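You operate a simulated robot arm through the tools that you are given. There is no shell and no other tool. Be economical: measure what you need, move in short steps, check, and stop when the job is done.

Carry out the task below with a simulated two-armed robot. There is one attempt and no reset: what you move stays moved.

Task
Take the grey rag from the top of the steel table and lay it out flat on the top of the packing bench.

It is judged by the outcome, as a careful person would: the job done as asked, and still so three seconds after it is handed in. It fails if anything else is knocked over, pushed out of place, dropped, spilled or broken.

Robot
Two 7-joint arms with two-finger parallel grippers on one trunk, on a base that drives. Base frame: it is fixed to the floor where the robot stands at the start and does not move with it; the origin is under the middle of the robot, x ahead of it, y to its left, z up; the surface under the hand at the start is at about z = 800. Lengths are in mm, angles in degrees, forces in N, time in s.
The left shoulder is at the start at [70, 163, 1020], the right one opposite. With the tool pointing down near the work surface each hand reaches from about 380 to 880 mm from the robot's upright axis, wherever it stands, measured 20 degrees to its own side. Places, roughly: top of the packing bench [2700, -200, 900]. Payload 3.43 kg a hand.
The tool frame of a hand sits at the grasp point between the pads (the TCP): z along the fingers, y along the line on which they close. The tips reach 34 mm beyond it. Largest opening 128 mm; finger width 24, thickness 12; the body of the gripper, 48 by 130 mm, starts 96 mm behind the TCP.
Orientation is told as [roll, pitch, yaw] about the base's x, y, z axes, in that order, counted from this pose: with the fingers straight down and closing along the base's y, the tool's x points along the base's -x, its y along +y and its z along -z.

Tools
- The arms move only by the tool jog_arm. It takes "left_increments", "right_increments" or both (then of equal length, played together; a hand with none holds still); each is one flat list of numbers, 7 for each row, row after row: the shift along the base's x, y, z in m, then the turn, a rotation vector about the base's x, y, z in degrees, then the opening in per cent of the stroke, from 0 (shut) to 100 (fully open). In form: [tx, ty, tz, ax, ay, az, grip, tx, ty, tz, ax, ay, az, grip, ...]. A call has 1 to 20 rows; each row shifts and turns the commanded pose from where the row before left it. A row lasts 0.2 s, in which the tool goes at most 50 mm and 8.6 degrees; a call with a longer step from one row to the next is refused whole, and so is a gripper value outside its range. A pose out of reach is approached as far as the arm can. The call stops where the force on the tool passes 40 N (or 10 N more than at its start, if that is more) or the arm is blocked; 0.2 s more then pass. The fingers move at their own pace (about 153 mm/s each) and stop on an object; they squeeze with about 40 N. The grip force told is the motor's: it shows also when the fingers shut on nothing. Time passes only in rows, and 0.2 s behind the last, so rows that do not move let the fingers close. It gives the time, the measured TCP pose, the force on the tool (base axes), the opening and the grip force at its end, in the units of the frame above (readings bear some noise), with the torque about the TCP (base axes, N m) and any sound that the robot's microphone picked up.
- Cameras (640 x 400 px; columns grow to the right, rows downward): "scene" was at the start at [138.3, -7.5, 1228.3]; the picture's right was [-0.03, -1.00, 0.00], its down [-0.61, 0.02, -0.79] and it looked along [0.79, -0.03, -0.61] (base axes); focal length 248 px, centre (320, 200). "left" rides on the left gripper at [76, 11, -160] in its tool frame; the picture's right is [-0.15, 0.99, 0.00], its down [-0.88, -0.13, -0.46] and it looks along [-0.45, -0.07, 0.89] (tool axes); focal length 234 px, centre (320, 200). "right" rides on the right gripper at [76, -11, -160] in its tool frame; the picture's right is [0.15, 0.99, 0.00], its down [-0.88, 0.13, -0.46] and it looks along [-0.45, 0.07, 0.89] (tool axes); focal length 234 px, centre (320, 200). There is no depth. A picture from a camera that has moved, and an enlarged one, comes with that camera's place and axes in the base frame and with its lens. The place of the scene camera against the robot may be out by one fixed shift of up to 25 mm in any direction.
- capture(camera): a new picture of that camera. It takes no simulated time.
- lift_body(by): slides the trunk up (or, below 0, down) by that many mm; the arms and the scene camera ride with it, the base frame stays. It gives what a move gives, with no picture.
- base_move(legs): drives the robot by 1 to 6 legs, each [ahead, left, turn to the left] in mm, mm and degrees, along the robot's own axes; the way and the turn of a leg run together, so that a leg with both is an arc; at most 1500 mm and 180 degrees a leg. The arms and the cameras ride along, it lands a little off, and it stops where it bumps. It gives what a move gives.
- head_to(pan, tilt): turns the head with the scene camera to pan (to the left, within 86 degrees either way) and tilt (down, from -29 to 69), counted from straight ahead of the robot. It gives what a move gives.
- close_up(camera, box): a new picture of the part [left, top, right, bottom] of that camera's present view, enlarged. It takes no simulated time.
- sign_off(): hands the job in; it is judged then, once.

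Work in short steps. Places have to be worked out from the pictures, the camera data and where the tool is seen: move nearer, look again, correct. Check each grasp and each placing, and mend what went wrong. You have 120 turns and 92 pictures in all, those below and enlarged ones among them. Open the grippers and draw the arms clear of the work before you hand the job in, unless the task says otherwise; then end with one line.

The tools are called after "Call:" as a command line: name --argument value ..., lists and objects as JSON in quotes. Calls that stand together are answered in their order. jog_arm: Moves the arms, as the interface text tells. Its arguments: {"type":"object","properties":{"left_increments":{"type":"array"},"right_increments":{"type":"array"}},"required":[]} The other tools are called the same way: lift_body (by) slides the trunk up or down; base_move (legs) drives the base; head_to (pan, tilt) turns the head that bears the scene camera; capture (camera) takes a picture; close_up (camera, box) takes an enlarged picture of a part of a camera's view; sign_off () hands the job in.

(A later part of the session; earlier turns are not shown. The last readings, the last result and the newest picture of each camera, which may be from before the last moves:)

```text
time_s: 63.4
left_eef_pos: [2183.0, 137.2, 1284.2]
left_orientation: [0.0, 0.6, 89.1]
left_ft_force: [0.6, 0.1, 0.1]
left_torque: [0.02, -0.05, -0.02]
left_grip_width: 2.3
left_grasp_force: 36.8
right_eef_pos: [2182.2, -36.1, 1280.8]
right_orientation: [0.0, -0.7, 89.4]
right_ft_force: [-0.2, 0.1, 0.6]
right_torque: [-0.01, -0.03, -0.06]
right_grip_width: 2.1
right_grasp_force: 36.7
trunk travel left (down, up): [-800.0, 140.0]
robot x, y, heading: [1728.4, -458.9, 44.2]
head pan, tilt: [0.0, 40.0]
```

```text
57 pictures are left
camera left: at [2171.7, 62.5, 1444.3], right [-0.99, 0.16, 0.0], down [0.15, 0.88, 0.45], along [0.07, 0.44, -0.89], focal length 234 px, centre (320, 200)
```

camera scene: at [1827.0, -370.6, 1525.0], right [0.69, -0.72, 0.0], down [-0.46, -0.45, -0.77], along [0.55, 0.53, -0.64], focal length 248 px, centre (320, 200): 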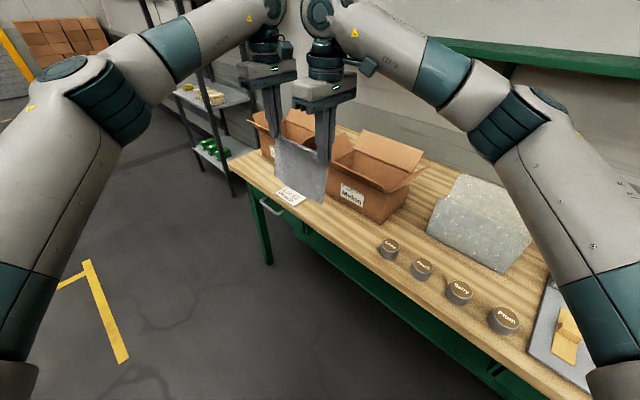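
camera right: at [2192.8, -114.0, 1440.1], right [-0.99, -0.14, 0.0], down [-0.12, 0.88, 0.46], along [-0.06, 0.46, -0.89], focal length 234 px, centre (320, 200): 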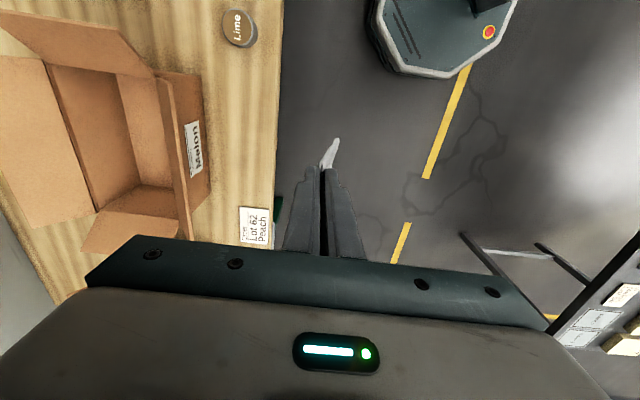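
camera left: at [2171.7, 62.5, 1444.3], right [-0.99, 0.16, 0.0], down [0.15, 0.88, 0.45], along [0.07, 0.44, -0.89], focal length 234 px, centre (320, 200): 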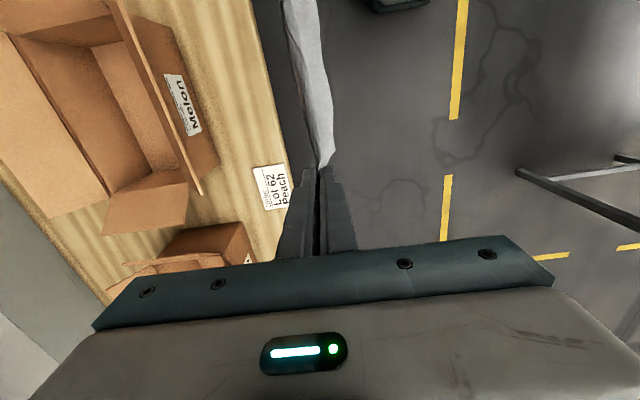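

I'll zoom on the bench edge in both hand cameras for a precise edge location.

Call:
close_up --camera "left" --box '[160, 0, 400, 230]'

Call:
close_up --camera "right" --box '[160, 0, 400, 250]'

Call:
close_up --camera "scene" --box '[220, 80, 460, 280]'

```text
1.74 times, centred on (280, 115) of left
camera zoom: at [2171.7, 62.5, 1444.3], right [-0.99, 0.16, 0.0], down [0.15, 0.88, 0.45], along [0.07, 0.44, -0.89], focal length 407 px, centre (390, 348)
```

zoom: 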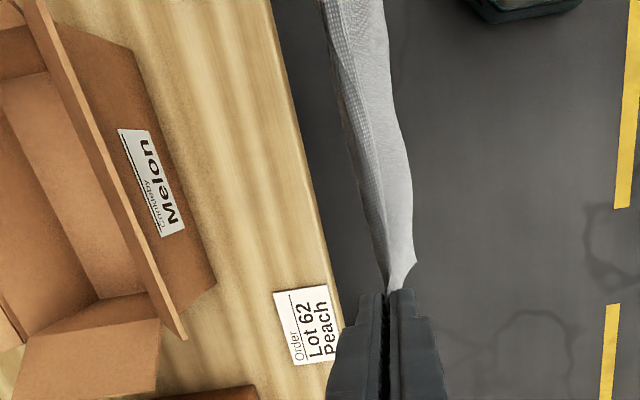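

```text
1.60 times, centred on (280, 125) of right
camera zoom: at [2192.8, -114.0, 1440.1], right [-0.99, -0.14, 0.0], down [-0.12, 0.88, 0.46], along [-0.06, 0.46, -0.89], focal length 375 px, centre (384, 320)
```

zoom: 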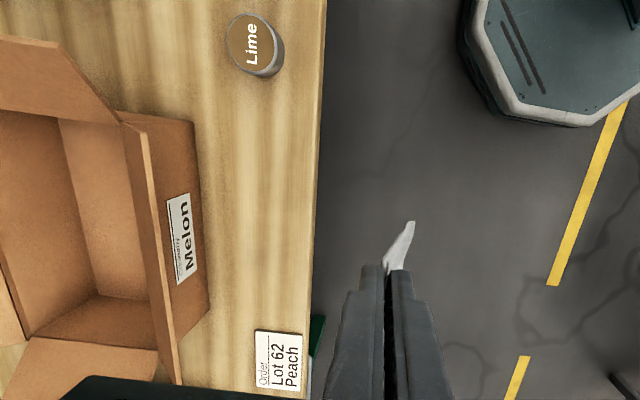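

```text
2.00 times, centred on (340, 180) of scene
camera zoom: at [1827.0, -370.6, 1525.0], right [0.69, -0.72, 0.0], down [-0.46, -0.45, -0.77], along [0.55, 0.53, -0.64], focal length 497 px, centre (280, 240)
```

zoom: 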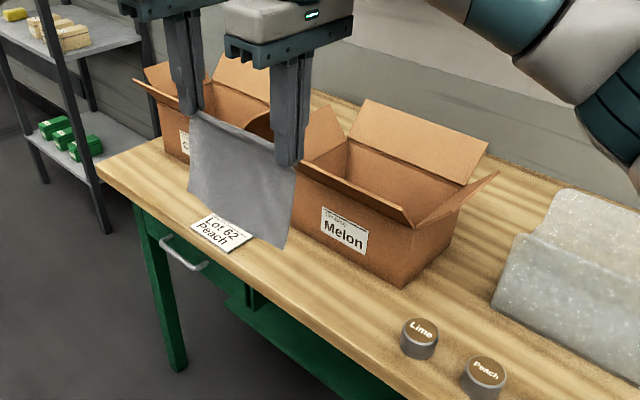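

Bench edge is x≈2275 and the Melon box front x≈2434, with its front flap jutting out at z≈1100. So I'll lay the rag pushing forward with the hands tilted back under the flap: free edge near the bench front, held edge ending near x≈2415. First I'll tilt both hands in free air, part way.

Call:
jog_arm --left_increments '[0, 0, 0, 0, -7, 0, 0, 0, 0, 0, 0, -7, 0, 0, 0, 0, 0, 0, -7, 0, 0]' --right_increments '[0, 0, 0, 0, -7, 0, 0, 0, 0, 0, 0, -7, 0, 0, 0, 0, 0, 0, -7, 0, 0]'

```text
time_s: 64.2
left_eef_pos: [2184.2, 136.0, 1283.5]
left_orientation: [-20.9, 0.2, 88.8]
left_ft_force: [-0.3, -0.3, 0.3]
left_torque: [-0.01, 0.02, -0.01]
left_grip_width: 2.2
left_grasp_force: 36.6
right_eef_pos: [2184.5, -36.9, 1279.8]
right_orientation: [-21.1, -0.8, 89.6]
right_ft_force: [-0.1, -0.2, -0.5]
right_torque: [-0.01, 0.03, -0.01]
right_grip_width: 2.1
right_grasp_force: 36.5
trunk travel left (down, up): [-800.0, 140.0]
robot x, y, heading: [1731.3, -459.6, 44.0]
head pan, tilt: [0.0, 40.0]
```

Good. I'll tilt the rest, and equalise the 3 mm height difference.

Call:
jog_arm --left_increments '[0, 0, 0, 0, -8, 0, 0, 0, 0, 0, 0, -8, 0, 0, 0, 0, 0, 0, -8, 0, 0]' --right_increments '[0, 0, 0.001, 0, -8, 0, 0, 0, 0, 0.001, 0, -8, 0, 0, 0, 0.001, 0, -8, 0, 0]'

Call:
capture --camera "scene"

```text
refused: increments must hold 7 numbers for each row
```

```text
53 pictures are left
camera scene: at [1827.9, -369.7, 1524.8], right [0.69, -0.72, 0.0], down [-0.46, -0.45, -0.77], along [0.55, 0.53, -0.64], focal length 248 px, centre (320, 200)
```

scene: 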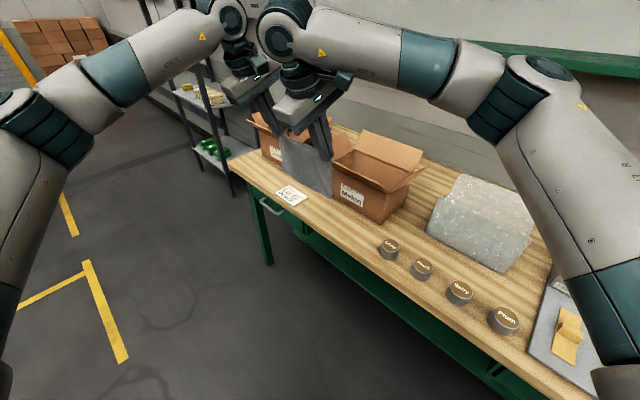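

A typo in the row length; repeating it properly.

Call:
jog_arm --left_increments '[0, 0, 0, 0, -8, 0, 0, 0, 0, 0, 0, -8, 0, 0, 0, 0, 0, 0, -8, 0, 0]' --right_increments '[0, 0, 0.001, 0, -8, 0, 0, 0, 0, 0.001, 0, -8, 0, 0, 0, 0, 0.001, 0, -8, 0, 0]'

Call:
close_up --camera "scene" --box '[200, 60, 460, 280]'

Call:
capture --camera "left"

```text
time_s: 65.0
left_eef_pos: [2183.9, 136.6, 1283.4]
left_orientation: [-44.9, -0.2, 88.8]
left_ft_force: [0.1, -0.8, -0.6]
left_torque: [-0.01, 0.05, -0.04]
left_grip_width: 2.2
left_grasp_force: 36.6
right_eef_pos: [2183.2, -37.4, 1284.7]
right_orientation: [-45.1, -0.7, 90.0]
right_ft_force: [-0.8, 0.2, -0.6]
right_torque: [-0.01, 0.01, 0.01]
right_grip_width: 2.4
right_grasp_force: 36.8
trunk travel left (down, up): [-800.0, 140.0]
robot x, y, heading: [1729.9, -457.5, 43.5]
head pan, tilt: [0.0, 40.0]
```

```text
1.82 times, centred on (330, 170) of scene
camera zoom: at [1827.1, -369.8, 1524.9], right [0.69, -0.72, 0.0], down [-0.46, -0.45, -0.77], along [0.55, 0.53, -0.64], focal length 452 px, centre (302, 254)
```

zoom: 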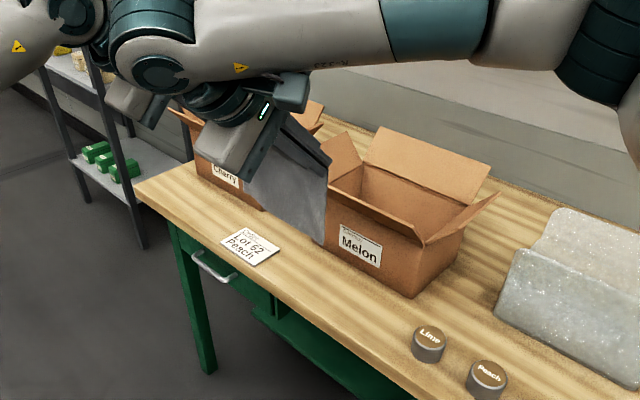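

```text
51 pictures are left
camera left: at [2061.9, 62.6, 1388.4], right [-0.7, 0.16, -0.7], down [-0.21, 0.88, 0.42], along [0.69, 0.44, -0.58], focal length 234 px, centre (320, 200)
```

left: 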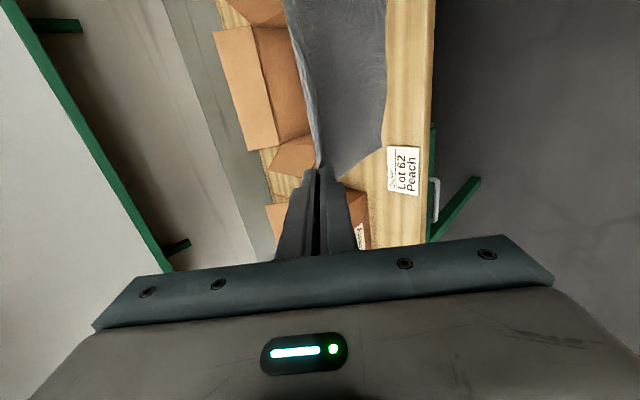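

Tilted config works. Lower the trunk a little (cloth bottom stays above ~1000) and drive nearer to the bench.

Call:
lift_body --by -130

Call:
base_move --legs '[[94, -104, 0]]'

Call:
capture --camera "scene"

Call:
capture --camera "right"

Call:
capture --camera "left"

```text
time_s: 66.5
left_eef_pos: [2183.1, 135.6, 1154.0]
left_orientation: [-44.9, -0.2, 88.9]
left_ft_force: [-0.3, -0.2, -0.5]
left_torque: [0.02, 0.02, 0.0]
left_grip_width: 2.3
left_grasp_force: 36.9
right_eef_pos: [2183.8, -37.3, 1154.5]
right_orientation: [-44.9, -0.8, 90.0]
right_ft_force: [-0.3, -0.1, 0.8]
right_torque: [-0.02, 0.04, 0.02]
right_grip_width: 2.3
right_grasp_force: 37.3
trunk travel left (down, up): [-670.0, 270.0]
robot x, y, heading: [1730.3, -461.5, 43.9]
head pan, tilt: [0.0, 40.0]
```

```text
time_s: 67.9
left_eef_pos: [2322.6, 123.6, 1153.3]
left_orientation: [-44.9, -0.2, 88.9]
left_ft_force: [-0.6, -0.5, -0.2]
left_torque: [0.01, 0.03, -0.01]
left_grip_width: 2.4
left_grasp_force: 37.1
right_eef_pos: [2323.0, -48.1, 1154.0]
right_orientation: [-45.0, -0.8, 90.1]
right_ft_force: [-0.2, 1.5, 0.3]
right_torque: [0.01, 0.06, 0.0]
right_grip_width: 2.2
right_grasp_force: 36.7
trunk travel left (down, up): [-670.0, 270.0]
robot x, y, heading: [1871.2, -472.1, 44.0]
head pan, tilt: [0.0, 40.0]
```

```text
50 pictures are left
camera scene: at [1967.2, -381.9, 1394.9], right [0.69, -0.72, 0.0], down [-0.46, -0.45, -0.77], along [0.55, 0.53, -0.64], focal length 248 px, centre (320, 200)
```

scene: 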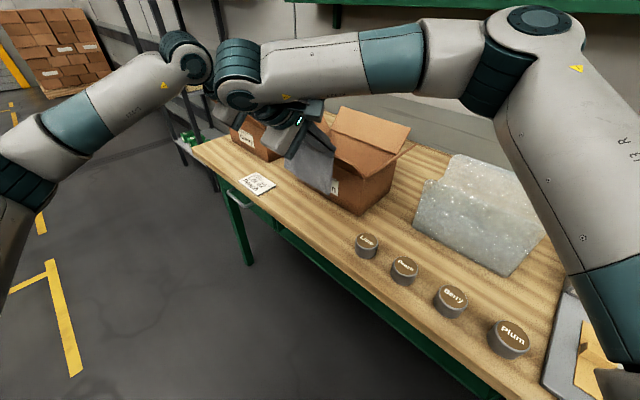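

```text
49 pictures are left
camera right: at [2217.2, -125.1, 1274.6], right [-0.7, -0.14, -0.7], down [-0.42, 0.88, 0.24], along [0.58, 0.46, -0.67], focal length 234 px, centre (320, 200)
```

right: 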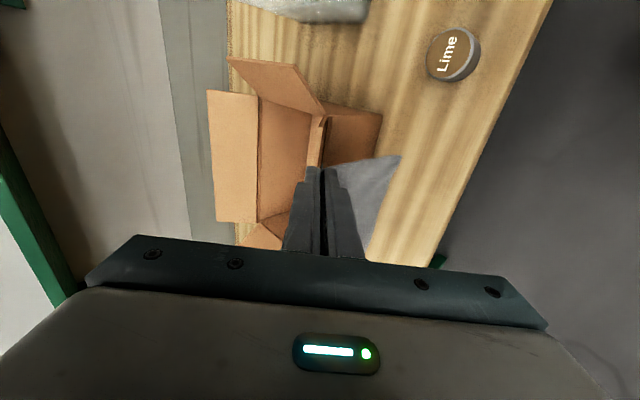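

```text
48 pictures are left
camera left: at [2201.7, 51.1, 1258.7], right [-0.7, 0.16, -0.7], down [-0.21, 0.88, 0.42], along [0.68, 0.44, -0.58], focal length 234 px, centre (320, 200)
```

left: 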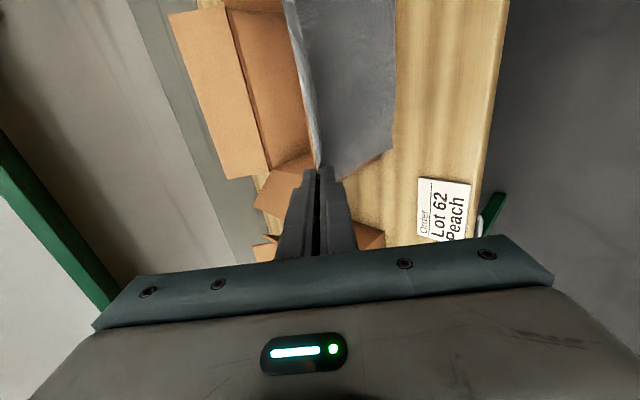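

The cloth hangs free. I'll move the hands back and down so the free edge hovers just above the bench near its front, then look.

Call:
jog_arm --left_increments '[-0.016, 0, -0.0206, 0, 0, 0, 0, -0.016, 0, -0.0206, 0, 0, 0, 0, -0.016, 0, -0.0206, 0, 0, 0, 0, -0.016, 0, -0.0206, 0, 0, 0, 0, 0, 0, 0, 0, 0, 0, 0]' --right_increments '[-0.016, 0, -0.0208, 0, 0, 0, 0, -0.016, 0, -0.0208, 0, 0, 0, 0, -0.016, 0, -0.0208, 0, 0, 0, 0, -0.016, 0, -0.0208, 0, 0, 0, 0, 0, 0, 0, 0, 0, 0, 0]'

Call:
close_up --camera "scene" --box '[180, 80, 420, 280]'

Call:
capture --camera "left"

```text
time_s: 69.1
left_eef_pos: [2260.1, 123.9, 1070.9]
left_orientation: [-44.8, -0.3, 88.9]
left_ft_force: [0.4, -0.3, 0.1]
left_torque: [-0.01, 0.07, 0.02]
left_grip_width: 2.3
left_grasp_force: 36.4
right_eef_pos: [2262.4, -47.8, 1070.0]
right_orientation: [-44.9, -0.8, 90.0]
right_ft_force: [0.1, -0.8, 0.9]
right_torque: [-0.01, 0.06, 0.02]
right_grip_width: 2.3
right_grasp_force: 36.8
trunk travel left (down, up): [-670.0, 270.0]
robot x, y, heading: [1866.8, -471.3, 44.0]
head pan, tilt: [0.0, 40.0]
```

```text
2.00 times, centred on (300, 180) of scene
camera zoom: at [1969.5, -382.7, 1394.8], right [0.69, -0.72, 0.0], down [-0.46, -0.45, -0.77], along [0.55, 0.53, -0.64], focal length 497 px, centre (360, 240)
```

zoom: 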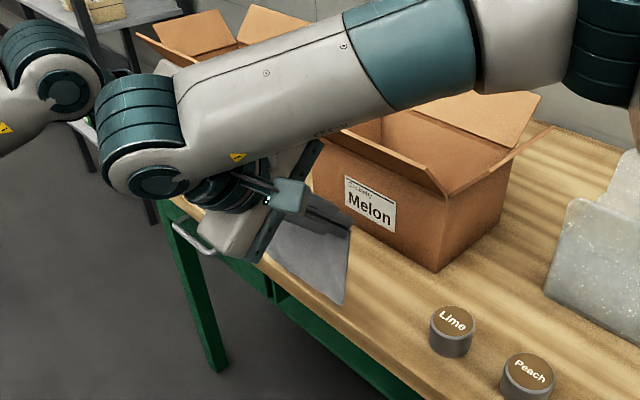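

```text
46 pictures are left
camera left: at [2138.4, 49.9, 1176.7], right [-0.7, 0.16, -0.7], down [-0.21, 0.88, 0.42], along [0.68, 0.44, -0.58], focal length 234 px, centre (320, 200)
```

left: 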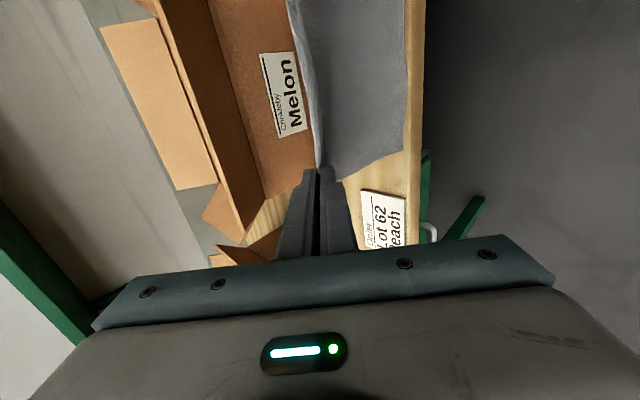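

The free edge hangs just inside the bench edge, near bench height. Lower a bit with slight forward motion and check for contact.

Call:
jog_arm --left_increments '[0.004, 0, -0.006, 0, 0, 0, 0, 0.004, 0, -0.006, 0, 0, 0, 0, 0.004, 0, -0.006, 0, 0, 0, 0, 0, 0, 0, 0, 0, 0, 0]' --right_increments '[0.0035, 0, -0.006, 0, 0, 0, 0, 0.0035, 0, -0.006, 0, 0, 0, 0, 0.0035, 0, -0.006, 0, 0, 0, 0, 0, 0, 0, 0, 0, 0, 0]'

Call:
capture --camera "left"

Call:
close_up --camera "right" --box '[200, 40, 520, 270]'

```text
time_s: 70.1
left_eef_pos: [2272.2, 124.6, 1053.5]
left_orientation: [-45.0, -0.2, 89.0]
left_ft_force: [-0.9, -0.7, 0.4]
left_torque: [-0.01, 0.05, -0.01]
left_grip_width: 2.3
left_grasp_force: 36.7
right_eef_pos: [2269.3, -46.9, 1053.7]
right_orientation: [-44.9, -0.7, 90.1]
right_ft_force: [0.0, 0.3, -0.4]
right_torque: [-0.01, 0.05, 0.01]
right_grip_width: 2.4
right_grasp_force: 37.0
trunk travel left (down, up): [-670.0, 270.0]
robot x, y, heading: [1867.7, -467.4, 43.8]
head pan, tilt: [0.0, 40.0]
```

```text
45 pictures are left
camera left: at [2150.0, 51.1, 1158.8], right [-0.7, 0.16, -0.7], down [-0.21, 0.88, 0.42], along [0.68, 0.44, -0.58], focal length 234 px, centre (320, 200)
```

left: 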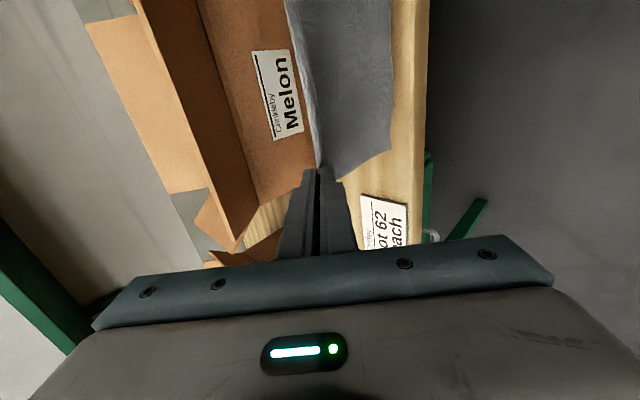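

```text
1.74 times, centred on (360, 155) of right
camera zoom: at [2165.0, -125.1, 1173.2], right [-0.7, -0.14, -0.7], down [-0.42, 0.88, 0.24], along [0.58, 0.46, -0.67], focal length 407 px, centre (250, 278)
```

zoom: 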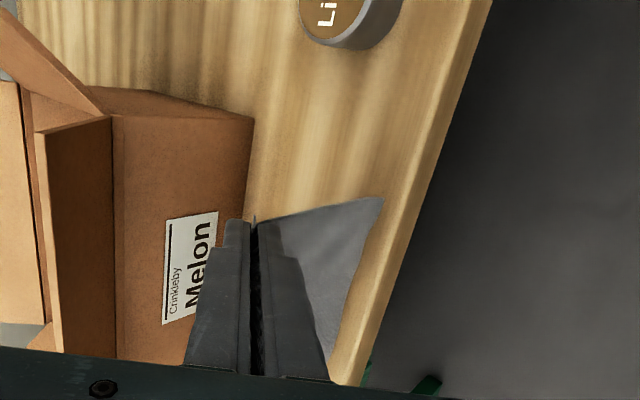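

Unclear whether it's touching or swinging; I'll wait a moment and look again.

Call:
jog_arm --left_increments '[0, 0, 0, 0, 0, 0, 0, 0, 0, 0, 0, 0, 0, 0, 0, 0, 0, 0, 0, 0, 0, 0, 0, 0, 0, 0, 0, 0, 0, 0, 0, 0, 0, 0, 0]'

Call:
close_up --camera "left" --box '[240, 0, 480, 200]'

```text
time_s: 71.3
left_eef_pos: [2269.2, 125.2, 1054.0]
left_orientation: [-44.9, -0.2, 89.0]
left_ft_force: [-0.6, 0.2, -0.4]
left_torque: [0.0, 0.05, -0.01]
left_grip_width: 2.1
left_grasp_force: 36.7
right_eef_pos: [2270.0, -48.3, 1053.2]
right_orientation: [-45.0, -0.8, 90.0]
right_ft_force: [0.2, 0.1, 0.2]
right_torque: [0.0, 0.02, 0.01]
right_grip_width: 2.5
right_grasp_force: 37.5
trunk travel left (down, up): [-670.0, 270.0]
robot x, y, heading: [1872.7, -469.8, 43.8]
head pan, tilt: [0.0, 40.0]
```

```text
2.00 times, centred on (360, 100) of left
camera zoom: at [2150.0, 51.3, 1158.7], right [-0.7, 0.16, -0.7], down [-0.21, 0.88, 0.42], along [0.68, 0.44, -0.58], focal length 468 px, centre (240, 400)
```

zoom: 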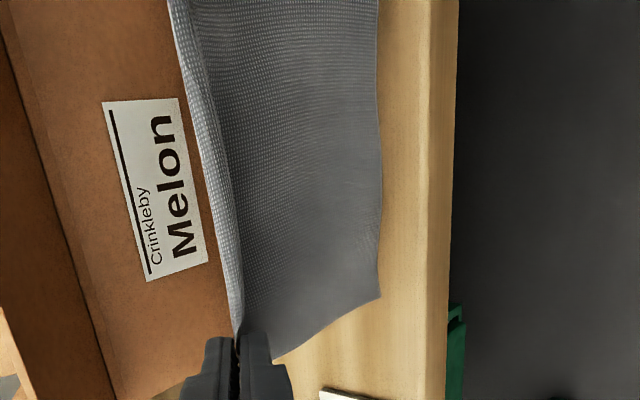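

Now clear: the bench top edge is x≈2273, and the cloth hangs ~113 mm below the tips with the bottom ~15 mm above the bench. The bulk leaves on the forward side of the fingers, so it should be laid by pulling back toward me: free edge down near the box, beneath its flap, held edge ending near the bench front. I'll tilt the hands more (60°) to clear the flap and move partway forward.

Call:
jog_arm --left_increments '[0.01, 0, 0.002, 0, -5, 0, 0, 0.01, 0, 0.002, 0, -5, 0, 0, 0.01, 0, 0.002, 0, -5, 0, 0, 0.01, 0, 0, 0, 0, 0, 0, 0, 0, 0, 0, 0, 0, 0]' --right_increments '[0.01, 0, 0.002, 0, -5, 0, 0, 0.01, 0, 0.002, 0, -5, 0, 0, 0.01, 0, 0.002, 0, -5, 0, 0, 0.01, 0, 0, 0, 0, 0, 0, 0, 0, 0, 0, 0, 0, 0]'

Call:
capture --camera "right"

Call:
capture --camera "left"

Call:
capture --camera "scene"

```text
time_s: 72.5
left_eef_pos: [2311.7, 126.0, 1059.0]
left_orientation: [-59.9, -0.6, 89.1]
left_ft_force: [-0.2, -0.6, 0.2]
left_torque: [-0.03, 0.05, 0.03]
left_grip_width: 2.5
left_grasp_force: 37.2
right_eef_pos: [2308.9, -47.2, 1060.5]
right_orientation: [-60.1, -0.7, 90.3]
right_ft_force: [0.7, 0.4, -0.4]
right_torque: [-0.04, 0.01, 0.0]
right_grip_width: 2.7
right_grasp_force: 37.0
trunk travel left (down, up): [-670.0, 270.0]
robot x, y, heading: [1866.8, -471.5, 44.0]
head pan, tilt: [0.0, 40.0]
```

```text
42 pictures are left
camera right: at [2176.6, -124.7, 1148.6], right [-0.49, -0.14, -0.86], down [-0.46, 0.88, 0.13], along [0.74, 0.46, -0.5], focal length 234 px, centre (320, 200)
```

right: 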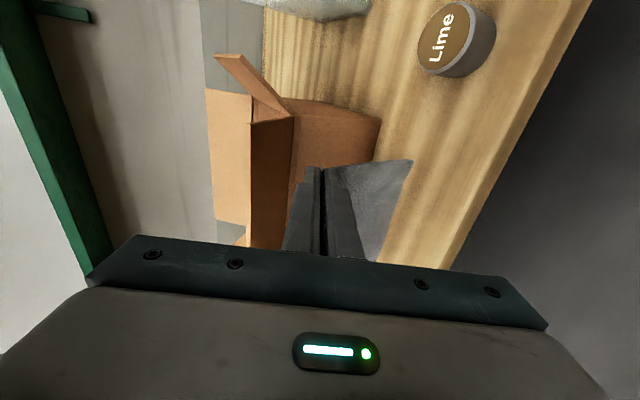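

```text
41 pictures are left
camera left: at [2167.4, 52.2, 1128.7], right [-0.49, 0.16, -0.85], down [-0.31, 0.88, 0.35], along [0.81, 0.44, -0.39], focal length 234 px, centre (320, 200)
```

left: 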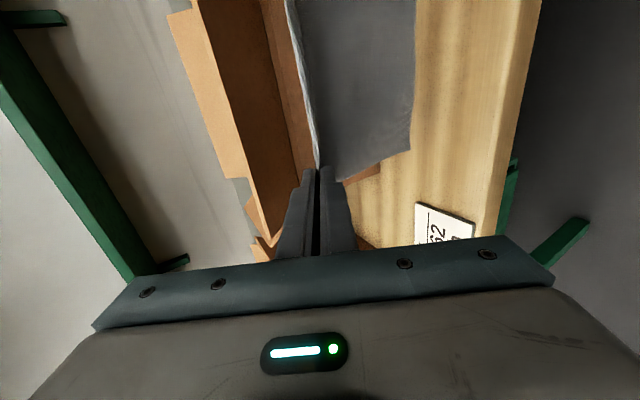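

```text
40 pictures are left
camera scene: at [1967.4, -381.7, 1394.9], right [0.69, -0.72, 0.0], down [-0.46, -0.45, -0.77], along [0.55, 0.53, -0.64], focal length 248 px, centre (320, 200)
```

scene: 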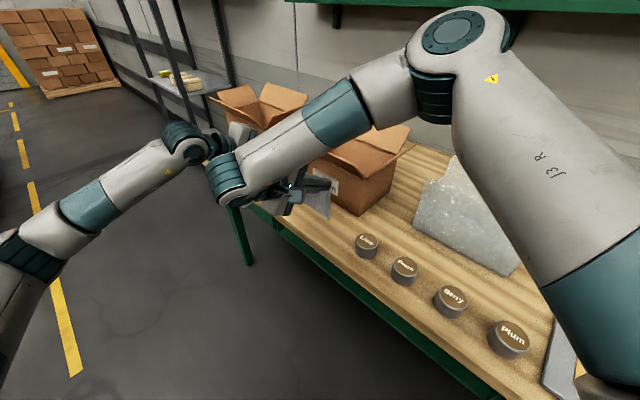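

Flap tip works out at (x 2385, z 1091), box front-top at (2434, 1030). I'll move forward to TCP (2380, 1042), which clears the flap by ~30 mm, and look.

Call:
jog_arm --left_increments '[0.014, 0, -0.0035, 0, 0, 0, 0, 0.014, 0, -0.0035, 0, 0, 0, 0, 0.014, 0, -0.0035, 0, 0, 0, 0, 0.014, 0, -0.0035, 0, 0, 0, 0, 0.013, 0, -0.0035, 0, 0, 0, 0, 0, 0, 0, 0, 0, 0, 0, 0, 0, 0, 0, 0, 0, 0]' --right_increments '[0.0142, 0, -0.0037, 0, 0, 0, 0, 0.0142, 0, -0.0037, 0, 0, 0, 0, 0.0142, 0, -0.0037, 0, 0, 0, 0, 0.0142, 0, -0.0037, 0, 0, 0, 0, 0.0142, 0, -0.0037, 0, 0, 0, 0, 0, 0, 0, 0, 0, 0, 0, 0, 0, 0, 0, 0, 0, 0]'

Call:
close_up --camera "right" --box '[200, 60, 520, 260]'

Call:
close_up --camera "left" --box '[200, 0, 520, 200]'

Call:
close_up --camera "scene" --box '[190, 90, 430, 240]'

```text
time_s: 74.1
left_eef_pos: [2380.4, 125.5, 1042.5]
left_orientation: [-59.8, -0.5, 89.2]
left_ft_force: [0.1, 0.0, 0.1]
left_torque: [0.01, 0.03, -0.02]
left_grip_width: 2.2
left_grasp_force: 36.7
right_eef_pos: [2380.9, -48.6, 1040.2]
right_orientation: [-60.0, -0.7, 90.2]
right_ft_force: [-0.4, 0.4, -0.4]
right_torque: [-0.01, 0.03, -0.04]
right_grip_width: 2.4
right_grasp_force: 37.4
trunk travel left (down, up): [-670.0, 270.0]
robot x, y, heading: [1865.5, -473.8, 43.9]
head pan, tilt: [0.0, 40.0]
```

```text
2.00 times, centred on (360, 160) of right
camera zoom: at [2247.7, -125.5, 1129.8], right [-0.49, -0.14, -0.86], down [-0.46, 0.88, 0.13], along [0.73, 0.46, -0.5], focal length 468 px, centre (240, 280)
```

zoom: 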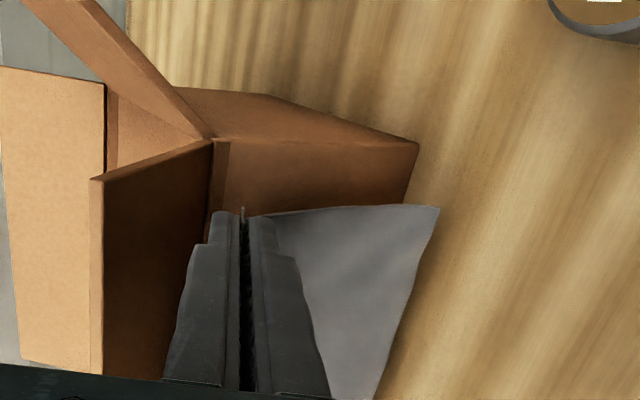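

```text
2.00 times, centred on (360, 100) of left
camera zoom: at [2236.3, 51.7, 1111.3], right [-0.49, 0.16, -0.85], down [-0.31, 0.88, 0.35], along [0.81, 0.44, -0.39], focal length 468 px, centre (240, 400)
```

zoom: 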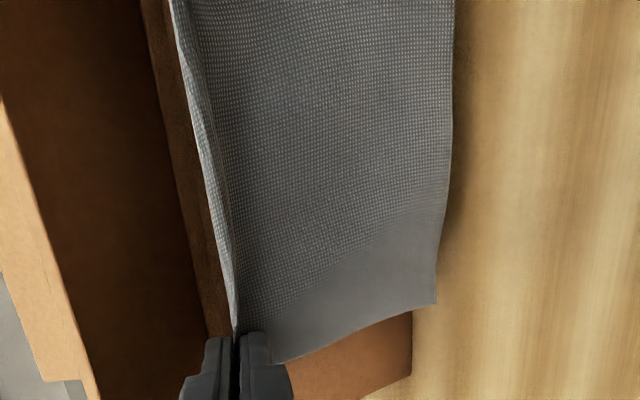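

```text
2.67 times, centred on (310, 165) of scene
camera zoom: at [1968.4, -381.9, 1394.8], right [0.69, -0.72, 0.0], down [-0.46, -0.45, -0.77], along [0.55, 0.53, -0.64], focal length 663 px, centre (347, 293)
```

zoom: 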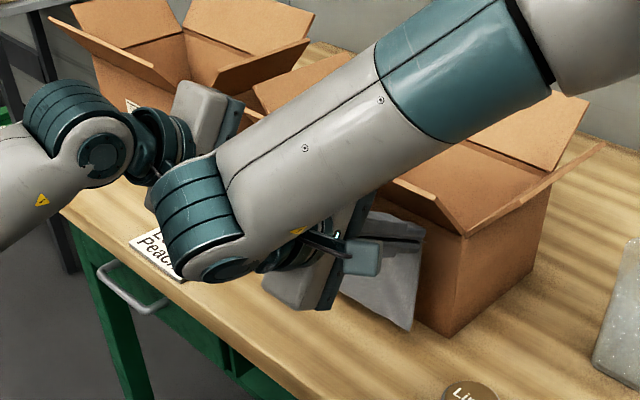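

Free edge is right at bench height, x≈2407, beneath the flap with clearance. I'll go a few mm further forward and down so it touches, then start pulling back and down while un-tilting (first half).

Call:
jog_arm --left_increments '[0.0036, 0, -0.0078, 0, 0, 0, 0, 0.0036, 0, -0.0077, 0, 0, 0, 0, -0.0138, 0, -0.002, 0, 4, 0, 0, -0.0142, 0, -0.0036, 0, 5, 0, 0, -0.014, 0, -0.0058, 0, 5, 0, 0, -0.0129, 0, -0.0089, 0, 5, 0, 0]' --right_increments '[0.0034, 0, -0.0066, 0, 0, 0, 0, 0.0033, 0, -0.0066, 0, 0, 0, 0, -0.0138, 0, -0.002, 0, 4, 0, 0, -0.0142, 0, -0.0036, 0, 5, 0, 0, -0.014, 0, -0.0058, 0, 5, 0, 0, -0.0129, 0, -0.0089, 0, 5, 0, 0]'

Call:
capture --camera "left"

Call:
capture --camera "right"

```text
time_s: 75.5
left_eef_pos: [2332.5, 125.6, 1004.0]
left_orientation: [-40.8, -0.2, 89.0]
left_ft_force: [-0.3, -0.1, 0.0]
left_torque: [-0.02, -0.05, -0.02]
left_grip_width: 2.4
left_grasp_force: 36.7
right_eef_pos: [2332.7, -47.6, 1006.5]
right_orientation: [-40.8, -0.7, 90.1]
right_ft_force: [0.5, 0.2, -0.4]
right_torque: [0.03, 0.01, 0.0]
right_grip_width: 2.6
right_grasp_force: 36.9
trunk travel left (down, up): [-670.0, 270.0]
robot x, y, heading: [1868.3, -472.3, 43.9]
head pan, tilt: [0.0, 40.0]
```

```text
36 pictures are left
camera left: at [2219.7, 51.3, 1118.7], right [-0.75, 0.16, -0.65], down [-0.18, 0.88, 0.43], along [0.64, 0.44, -0.63], focal length 234 px, centre (320, 200)
```

left: 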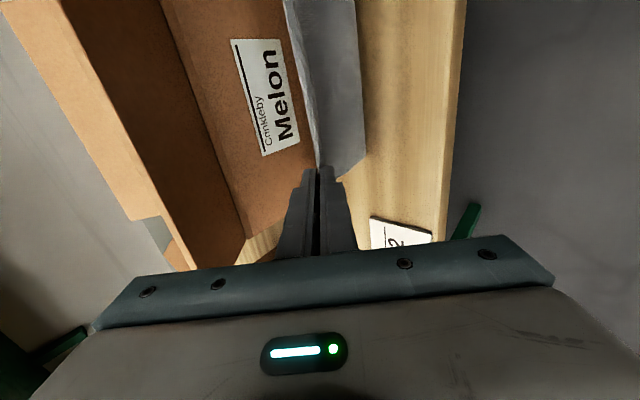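

```text
35 pictures are left
camera right: at [2236.2, -125.2, 1133.7], right [-0.75, -0.14, -0.65], down [-0.4, 0.88, 0.27], along [0.53, 0.46, -0.71], focal length 234 px, centre (320, 200)
```

right: 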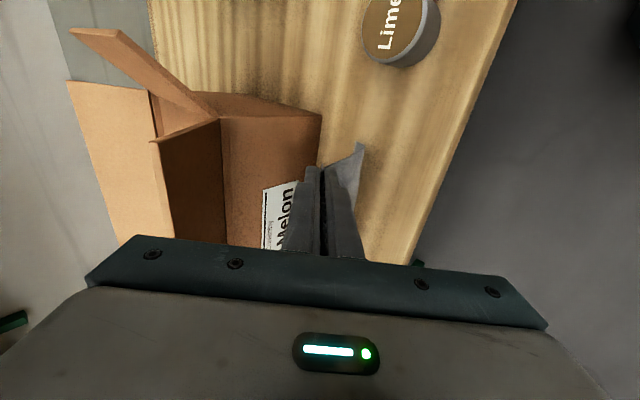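

Let me zoom to see whether the lower part is lying forward on the bench.

Call:
close_up --camera "right" --box '[250, 100, 410, 220]'

Call:
close_up --camera "left" --box '[240, 0, 440, 200]'

Call:
close_up --camera "scene" --box '[190, 90, 430, 240]'

```text
3.33 times, centred on (330, 160) of right
camera zoom: at [2236.2, -125.2, 1133.7], right [-0.75, -0.14, -0.65], down [-0.4, 0.88, 0.27], along [0.53, 0.46, -0.71], focal length 781 px, centre (287, 333)
```

zoom: 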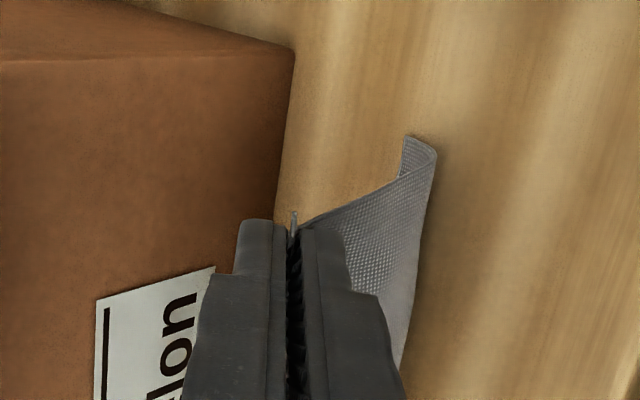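

```text
2.00 times, centred on (340, 100) of left
camera zoom: at [2219.7, 51.3, 1118.7], right [-0.75, 0.16, -0.65], down [-0.18, 0.88, 0.43], along [0.64, 0.44, -0.63], focal length 468 px, centre (280, 400)
```

zoom: 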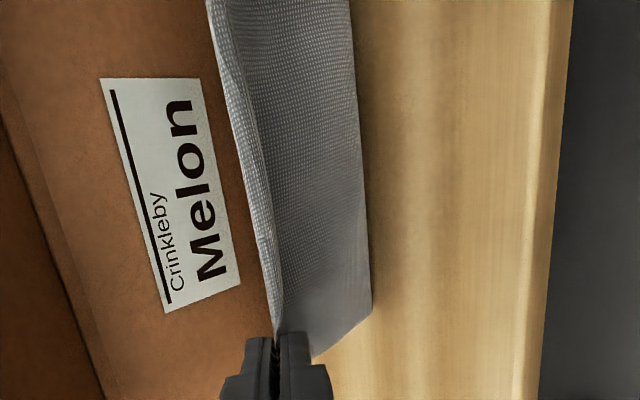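

```text
2.67 times, centred on (310, 165) of scene
camera zoom: at [1968.6, -382.2, 1394.8], right [0.69, -0.72, 0.0], down [-0.46, -0.45, -0.77], along [0.55, 0.53, -0.64], focal length 663 px, centre (347, 293)
```

zoom: 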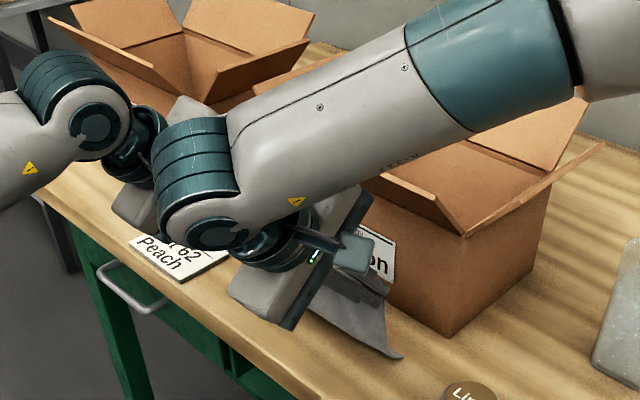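

The free edge is lying forward in a J, but has slid back to x≈2372. I'll lower more, then ease forward so the leading tail slides toward the box side.

Call:
jog_arm --left_increments '[0, 0, -0.008, 0, 0, 0, 0, 0, 0, -0.009, 0, 0, 0, 0, 0.003, 0, -0.008, 0, 0, 0, 0, 0.01, 0, 0, 0, 0, 0, 0, 0.01, 0, 0, 0, 0, 0, 0, 0.01, 0, 0, 0, 0, 0, 0, 0, 0, 0, 0, 0, 0, 0]' --right_increments '[0, 0, -0.009, 0, 0, 0, 0, 0, 0, -0.01, 0, 0, 0, 0, 0.003, 0, -0.009, 0, 0, 0, 0, 0.01, 0, 0, 0, 0, 0, 0, 0.01, 0, 0, 0, 0, 0, 0, 0.01, 0, 0, 0, 0, 0, 0, 0, 0, 0, 0, 0, 0, 0]'

Call:
close_up --camera "right" --box '[250, 90, 490, 240]'

Call:
close_up --camera "scene" --box '[190, 90, 430, 240]'

```text
time_s: 77.1
left_eef_pos: [2366.2, 123.3, 980.1]
left_orientation: [-40.9, -0.2, 89.0]
left_ft_force: [0.1, -0.5, 0.6]
left_torque: [0.02, -0.03, 0.02]
left_grip_width: 2.4
left_grasp_force: 36.8
right_eef_pos: [2365.2, -48.5, 979.6]
right_orientation: [-41.1, -0.8, 90.0]
right_ft_force: [-0.1, 0.4, 0.1]
right_torque: [0.01, -0.05, 0.02]
right_grip_width: 2.4
right_grasp_force: 36.7
trunk travel left (down, up): [-670.0, 270.0]
robot x, y, heading: [1870.2, -471.1, 44.0]
head pan, tilt: [0.0, 40.0]
```

```text
2.67 times, centred on (370, 165) of right
camera zoom: at [2268.7, -125.1, 1107.0], right [-0.75, -0.14, -0.65], down [-0.4, 0.88, 0.27], along [0.53, 0.46, -0.71], focal length 624 px, centre (187, 293)
```

zoom: 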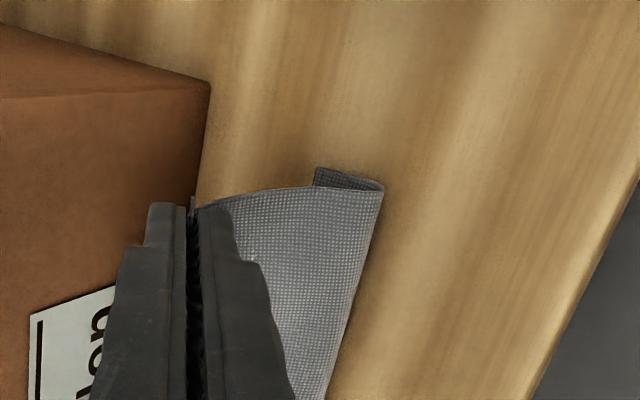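

```text
2.67 times, centred on (310, 165) of scene
camera zoom: at [1967.6, -381.7, 1394.9], right [0.69, -0.72, 0.0], down [-0.46, -0.45, -0.77], along [0.55, 0.53, -0.64], focal length 663 px, centre (347, 293)
```

zoom: 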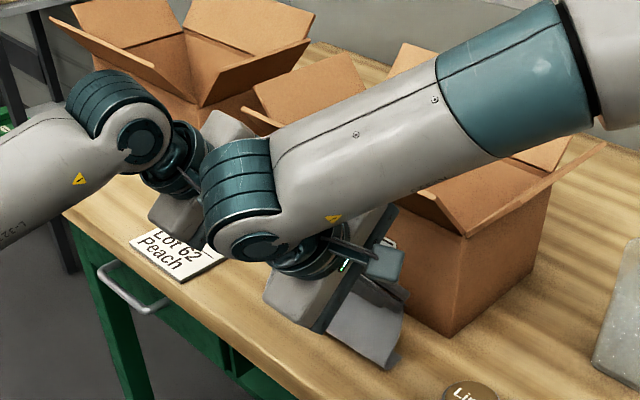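

Friction does hold once there's slack. I'll lift and re-place: forward again under the flap, then lower steeply before drawing back.

Call:
jog_arm --left_increments '[-0.008, 0, 0.018, 0, -5, 0, 0, -0.008, 0, 0.018, 0, -5, 0, 0, -0.008, 0, 0.018, 0, -5, 0, 0, -0.008, 0, 0.016, 0, -4, 0, 0, 0, 0, 0, 0, 0, 0, 0, 0.0135, 0, -0.002, 0, 0, 0, 0, 0.0135, 0, -0.002, 0, 0, 0, 0, 0.0135, 0, -0.002, 0, 0, 0, 0, 0.0135, 0, -0.004, 0, 0, 0, 0, 0, 0, 0, 0, 0, 0, 0, 0, 0, 0, 0, 0, 0, 0]' --right_increments '[-0.008, 0, 0.018, 0, -5, 0, 0, -0.008, 0, 0.018, 0, -5, 0, 0, -0.008, 0, 0.018, 0, -5, 0, 0, -0.008, 0, 0.016, 0, -4, 0, 0, 0, 0, 0, 0, 0, 0, 0, 0.0137, 0, -0.002, 0, 0, 0, 0, 0.0137, 0, -0.002, 0, 0, 0, 0, 0.0137, 0, -0.002, 0, 0, 0, 0, 0.0137, 0, -0.004, 0, 0, 0, 0, 0, 0, 0, 0, 0, 0, 0, 0, 0, 0, 0, 0, 0, 0]'

Call:
close_up --camera "right" --box '[200, 60, 520, 260]'

```text
time_s: 79.5
left_eef_pos: [2387.4, 123.8, 1040.2]
left_orientation: [-59.8, -0.5, 89.1]
left_ft_force: [-0.6, -0.4, -0.3]
left_torque: [0.01, 0.01, -0.01]
left_grip_width: 2.0
left_grasp_force: 36.9
right_eef_pos: [2388.6, -47.9, 1039.2]
right_orientation: [-60.0, -0.7, 90.2]
right_ft_force: [-0.3, 0.3, -1.1]
right_torque: [0.01, 0.06, 0.03]
right_grip_width: 2.5
right_grasp_force: 36.9
trunk travel left (down, up): [-670.0, 270.0]
robot x, y, heading: [1870.1, -467.9, 44.1]
head pan, tilt: [0.0, 40.0]
```

```text
2.00 times, centred on (360, 160) of right
camera zoom: at [2256.3, -124.6, 1128.0], right [-0.49, -0.14, -0.86], down [-0.46, 0.88, 0.13], along [0.73, 0.46, -0.5], focal length 468 px, centre (240, 280)
```

zoom: 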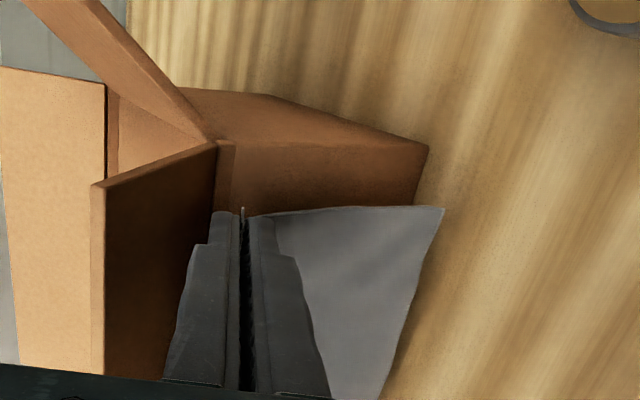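

Repositioned cleanly, with the free edge just off the bench next to the box. Now lower steeply with only slight pull-back.

Call:
jog_arm --left_increments '[0, 0, -0.011, 0, 0, 0, 0, -0.005, 0, -0.0105, 0, 3, 0, 0, -0.006, 0, -0.0115, 0, 3, 0, 0, -0.0055, 0, -0.012, 0, 4, 0, 0, -0.0064, 0, -0.0123, 0, 4, 0, 0, -0.0073, 0, -0.0113, 0, 4, 0, 0]' --right_increments '[0, 0, -0.011, 0, 0, 0, 0, -0.005, 0, -0.0105, 0, 3, 0, 0, -0.006, 0, -0.0115, 0, 3, 0, 0, -0.0055, 0, -0.012, 0, 4, 0, 0, -0.0064, 0, -0.0123, 0, 4, 0, 0, -0.0073, 0, -0.0113, 0, 4, 0, 0]'

Call:
close_up --camera "right" --box '[250, 90, 490, 240]'

```text
time_s: 80.9
left_eef_pos: [2356.6, 124.6, 970.8]
left_orientation: [-41.8, -0.3, 89.0]
left_ft_force: [0.4, -0.5, -0.7]
left_torque: [0.03, -0.04, -0.02]
left_grip_width: 2.2
left_grasp_force: 37.2
right_eef_pos: [2357.2, -48.3, 970.3]
right_orientation: [-41.9, -0.7, 90.1]
right_ft_force: [0.8, 0.4, -0.6]
right_torque: [0.0, -0.01, 0.0]
right_grip_width: 2.3
right_grasp_force: 37.6
trunk travel left (down, up): [-670.0, 270.0]
robot x, y, heading: [1866.4, -469.1, 43.9]
head pan, tilt: [0.0, 40.0]
```

```text
2.67 times, centred on (370, 165) of right
camera zoom: at [2259.5, -125.6, 1096.3], right [-0.74, -0.14, -0.66], down [-0.4, 0.88, 0.26], along [0.54, 0.46, -0.7], focal length 624 px, centre (187, 293)
```

zoom: 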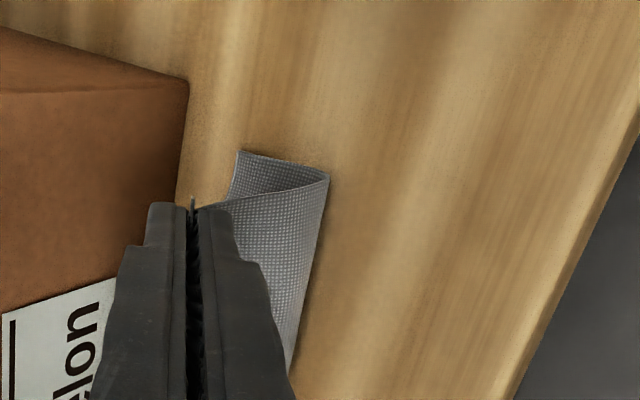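

The tail is laid forward well, with the edge at x≈2396 (about 28 mm from the box). It would overhang the front by ~25 mm, so I'll redo once with even less pull-back.

Call:
jog_arm --left_increments '[0.0073, 0, 0.0113, 0, -4, 0, 0, 0.0064, 0, 0.0123, 0, -4, 0, 0, 0.0055, 0, 0.012, 0, -4, 0, 0, 0.006, 0, 0.0115, 0, -3, 0, 0, 0.005, 0, 0.0125, 0, -3, 0, 0, 0, 0, 0.011, 0, 0, 0, 0, 0, 0, 0, 0, 0, 0, 0, 0, 0, 0, 0, 0, 0, 0, -0.002, 0, -0.012, 0, 0, 0, 0, -0.001, 0, -0.0115, 0, 2, 0, 0, -0.002, 0, -0.0115, 0, 3, 0, 0, -0.0024, 0, -0.0131, 0, 4, 0, 0, -0.0046, 0, -0.0132, 0, 4, 0, 0, -0.0072, 0, -0.0113, 0, 4, 0, 0]' --right_increments '[0.0073, 0, 0.0113, 0, -4, 0, 0, 0.0064, 0, 0.0123, 0, -4, 0, 0, 0.0055, 0, 0.012, 0, -4, 0, 0, 0.006, 0, 0.0115, 0, -3, 0, 0, 0.005, 0, 0.0125, 0, -3, 0, 0, 0, 0, 0.011, 0, 0, 0, 0, 0, 0, 0, 0, 0, 0, 0, 0, 0, 0, 0, 0, 0, 0, -0.002, 0, -0.012, 0, 0, 0, 0, -0.001, 0, -0.0115, 0, 2, 0, 0, -0.002, 0, -0.0115, 0, 3, 0, 0, -0.0024, 0, -0.0131, 0, 4, 0, 0, -0.0046, 0, -0.0132, 0, 4, 0, 0, -0.0072, 0, -0.0113, 0, 4, 0, 0]'

Call:
close_up --camera "right" --box '[250, 90, 490, 240]'

```text
time_s: 83.9
left_eef_pos: [2369.7, 124.7, 968.3]
left_orientation: [-42.7, -0.2, 89.0]
left_ft_force: [0.6, -0.7, 1.2]
left_torque: [0.01, -0.05, -0.03]
left_grip_width: 2.7
left_grasp_force: 36.8
right_eef_pos: [2369.8, -47.9, 968.0]
right_orientation: [-42.9, -0.9, 90.2]
right_ft_force: [-0.4, -0.2, 0.7]
right_torque: [0.03, -0.03, 0.06]
right_grip_width: 2.6
right_grasp_force: 36.8
trunk travel left (down, up): [-670.0, 270.0]
robot x, y, heading: [1870.0, -473.3, 44.0]
head pan, tilt: [0.0, 40.0]
```

```text
2.67 times, centred on (370, 165) of right
camera zoom: at [2269.1, -125.2, 1092.2], right [-0.72, -0.14, -0.68], down [-0.41, 0.88, 0.26], along [0.56, 0.46, -0.69], focal length 624 px, centre (187, 293)
```

zoom: 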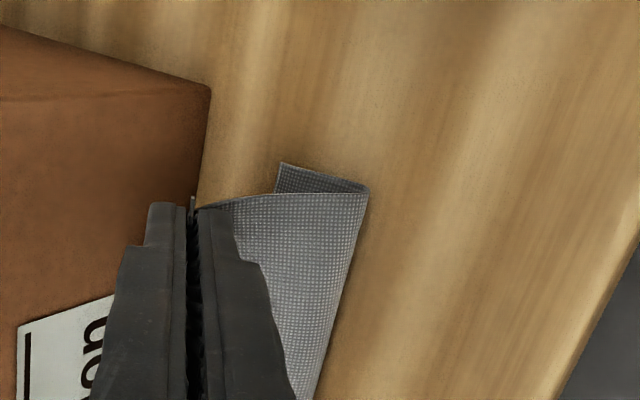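

The edge is at x≈2389, similar. Friction holds it now, so I'll go on: roll back and down to lay out the rest, then shift the rag forward at the end by pressing and sliding.

Call:
jog_arm --left_increments '[-0.0161, 0, -0.0048, 0, 4, 0, 0, -0.0181, 0, -0.0036, 0, 4, 0, 0, -0.018, 0, -0.0037, 0, 4, 0, 0, -0.0179, 0, -0.0058, 0, 4, 0, 0, -0.0129, 0, -0.005, 0, 4, 0, 0, -0.0088, 0, -0.0041, 0, 4, 0, 0]' --right_increments '[-0.0161, 0, -0.0046, 0, 4, 0, 0, -0.0181, 0, -0.0036, 0, 4, 0, 0, -0.018, 0, -0.0037, 0, 4, 0, 0, -0.0179, 0, -0.0058, 0, 4, 0, 0, -0.0129, 0, -0.005, 0, 4, 0, 0, -0.0088, 0, -0.0041, 0, 4, 0, 0]'

Call:
capture --camera "right"

Call:
capture --camera "left"

```text
time_s: 85.3
left_eef_pos: [2277.8, 124.3, 941.3]
left_orientation: [-18.7, 0.3, 88.8]
left_ft_force: [0.6, 0.0, 0.4]
left_torque: [-0.03, -0.02, 0.0]
left_grip_width: 2.2
left_grasp_force: 37.3
right_eef_pos: [2277.8, -47.5, 942.1]
right_orientation: [-18.9, -0.9, 89.7]
right_ft_force: [0.5, -0.8, -0.1]
right_torque: [-0.01, -0.06, 0.0]
right_grip_width: 2.3
right_grasp_force: 37.0
trunk travel left (down, up): [-670.0, 270.0]
robot x, y, heading: [1872.5, -470.5, 44.1]
head pan, tilt: [0.0, 40.0]
```

```text
26 pictures are left
camera right: at [2235.8, -125.2, 1096.2], right [-0.94, -0.14, -0.32], down [-0.27, 0.88, 0.4], along [0.23, 0.46, -0.86], focal length 234 px, centre (320, 200)
```

right: 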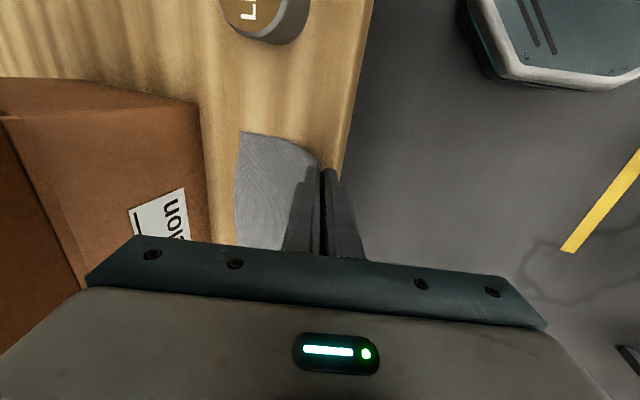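

```text
25 pictures are left
camera left: at [2215.0, 50.0, 1090.5], right [-0.93, 0.16, -0.32], down [-0.01, 0.88, 0.47], along [0.36, 0.44, -0.82], focal length 234 px, centre (320, 200)
```

left: 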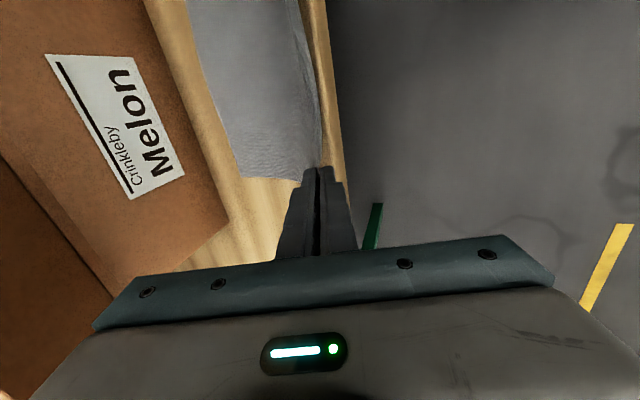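

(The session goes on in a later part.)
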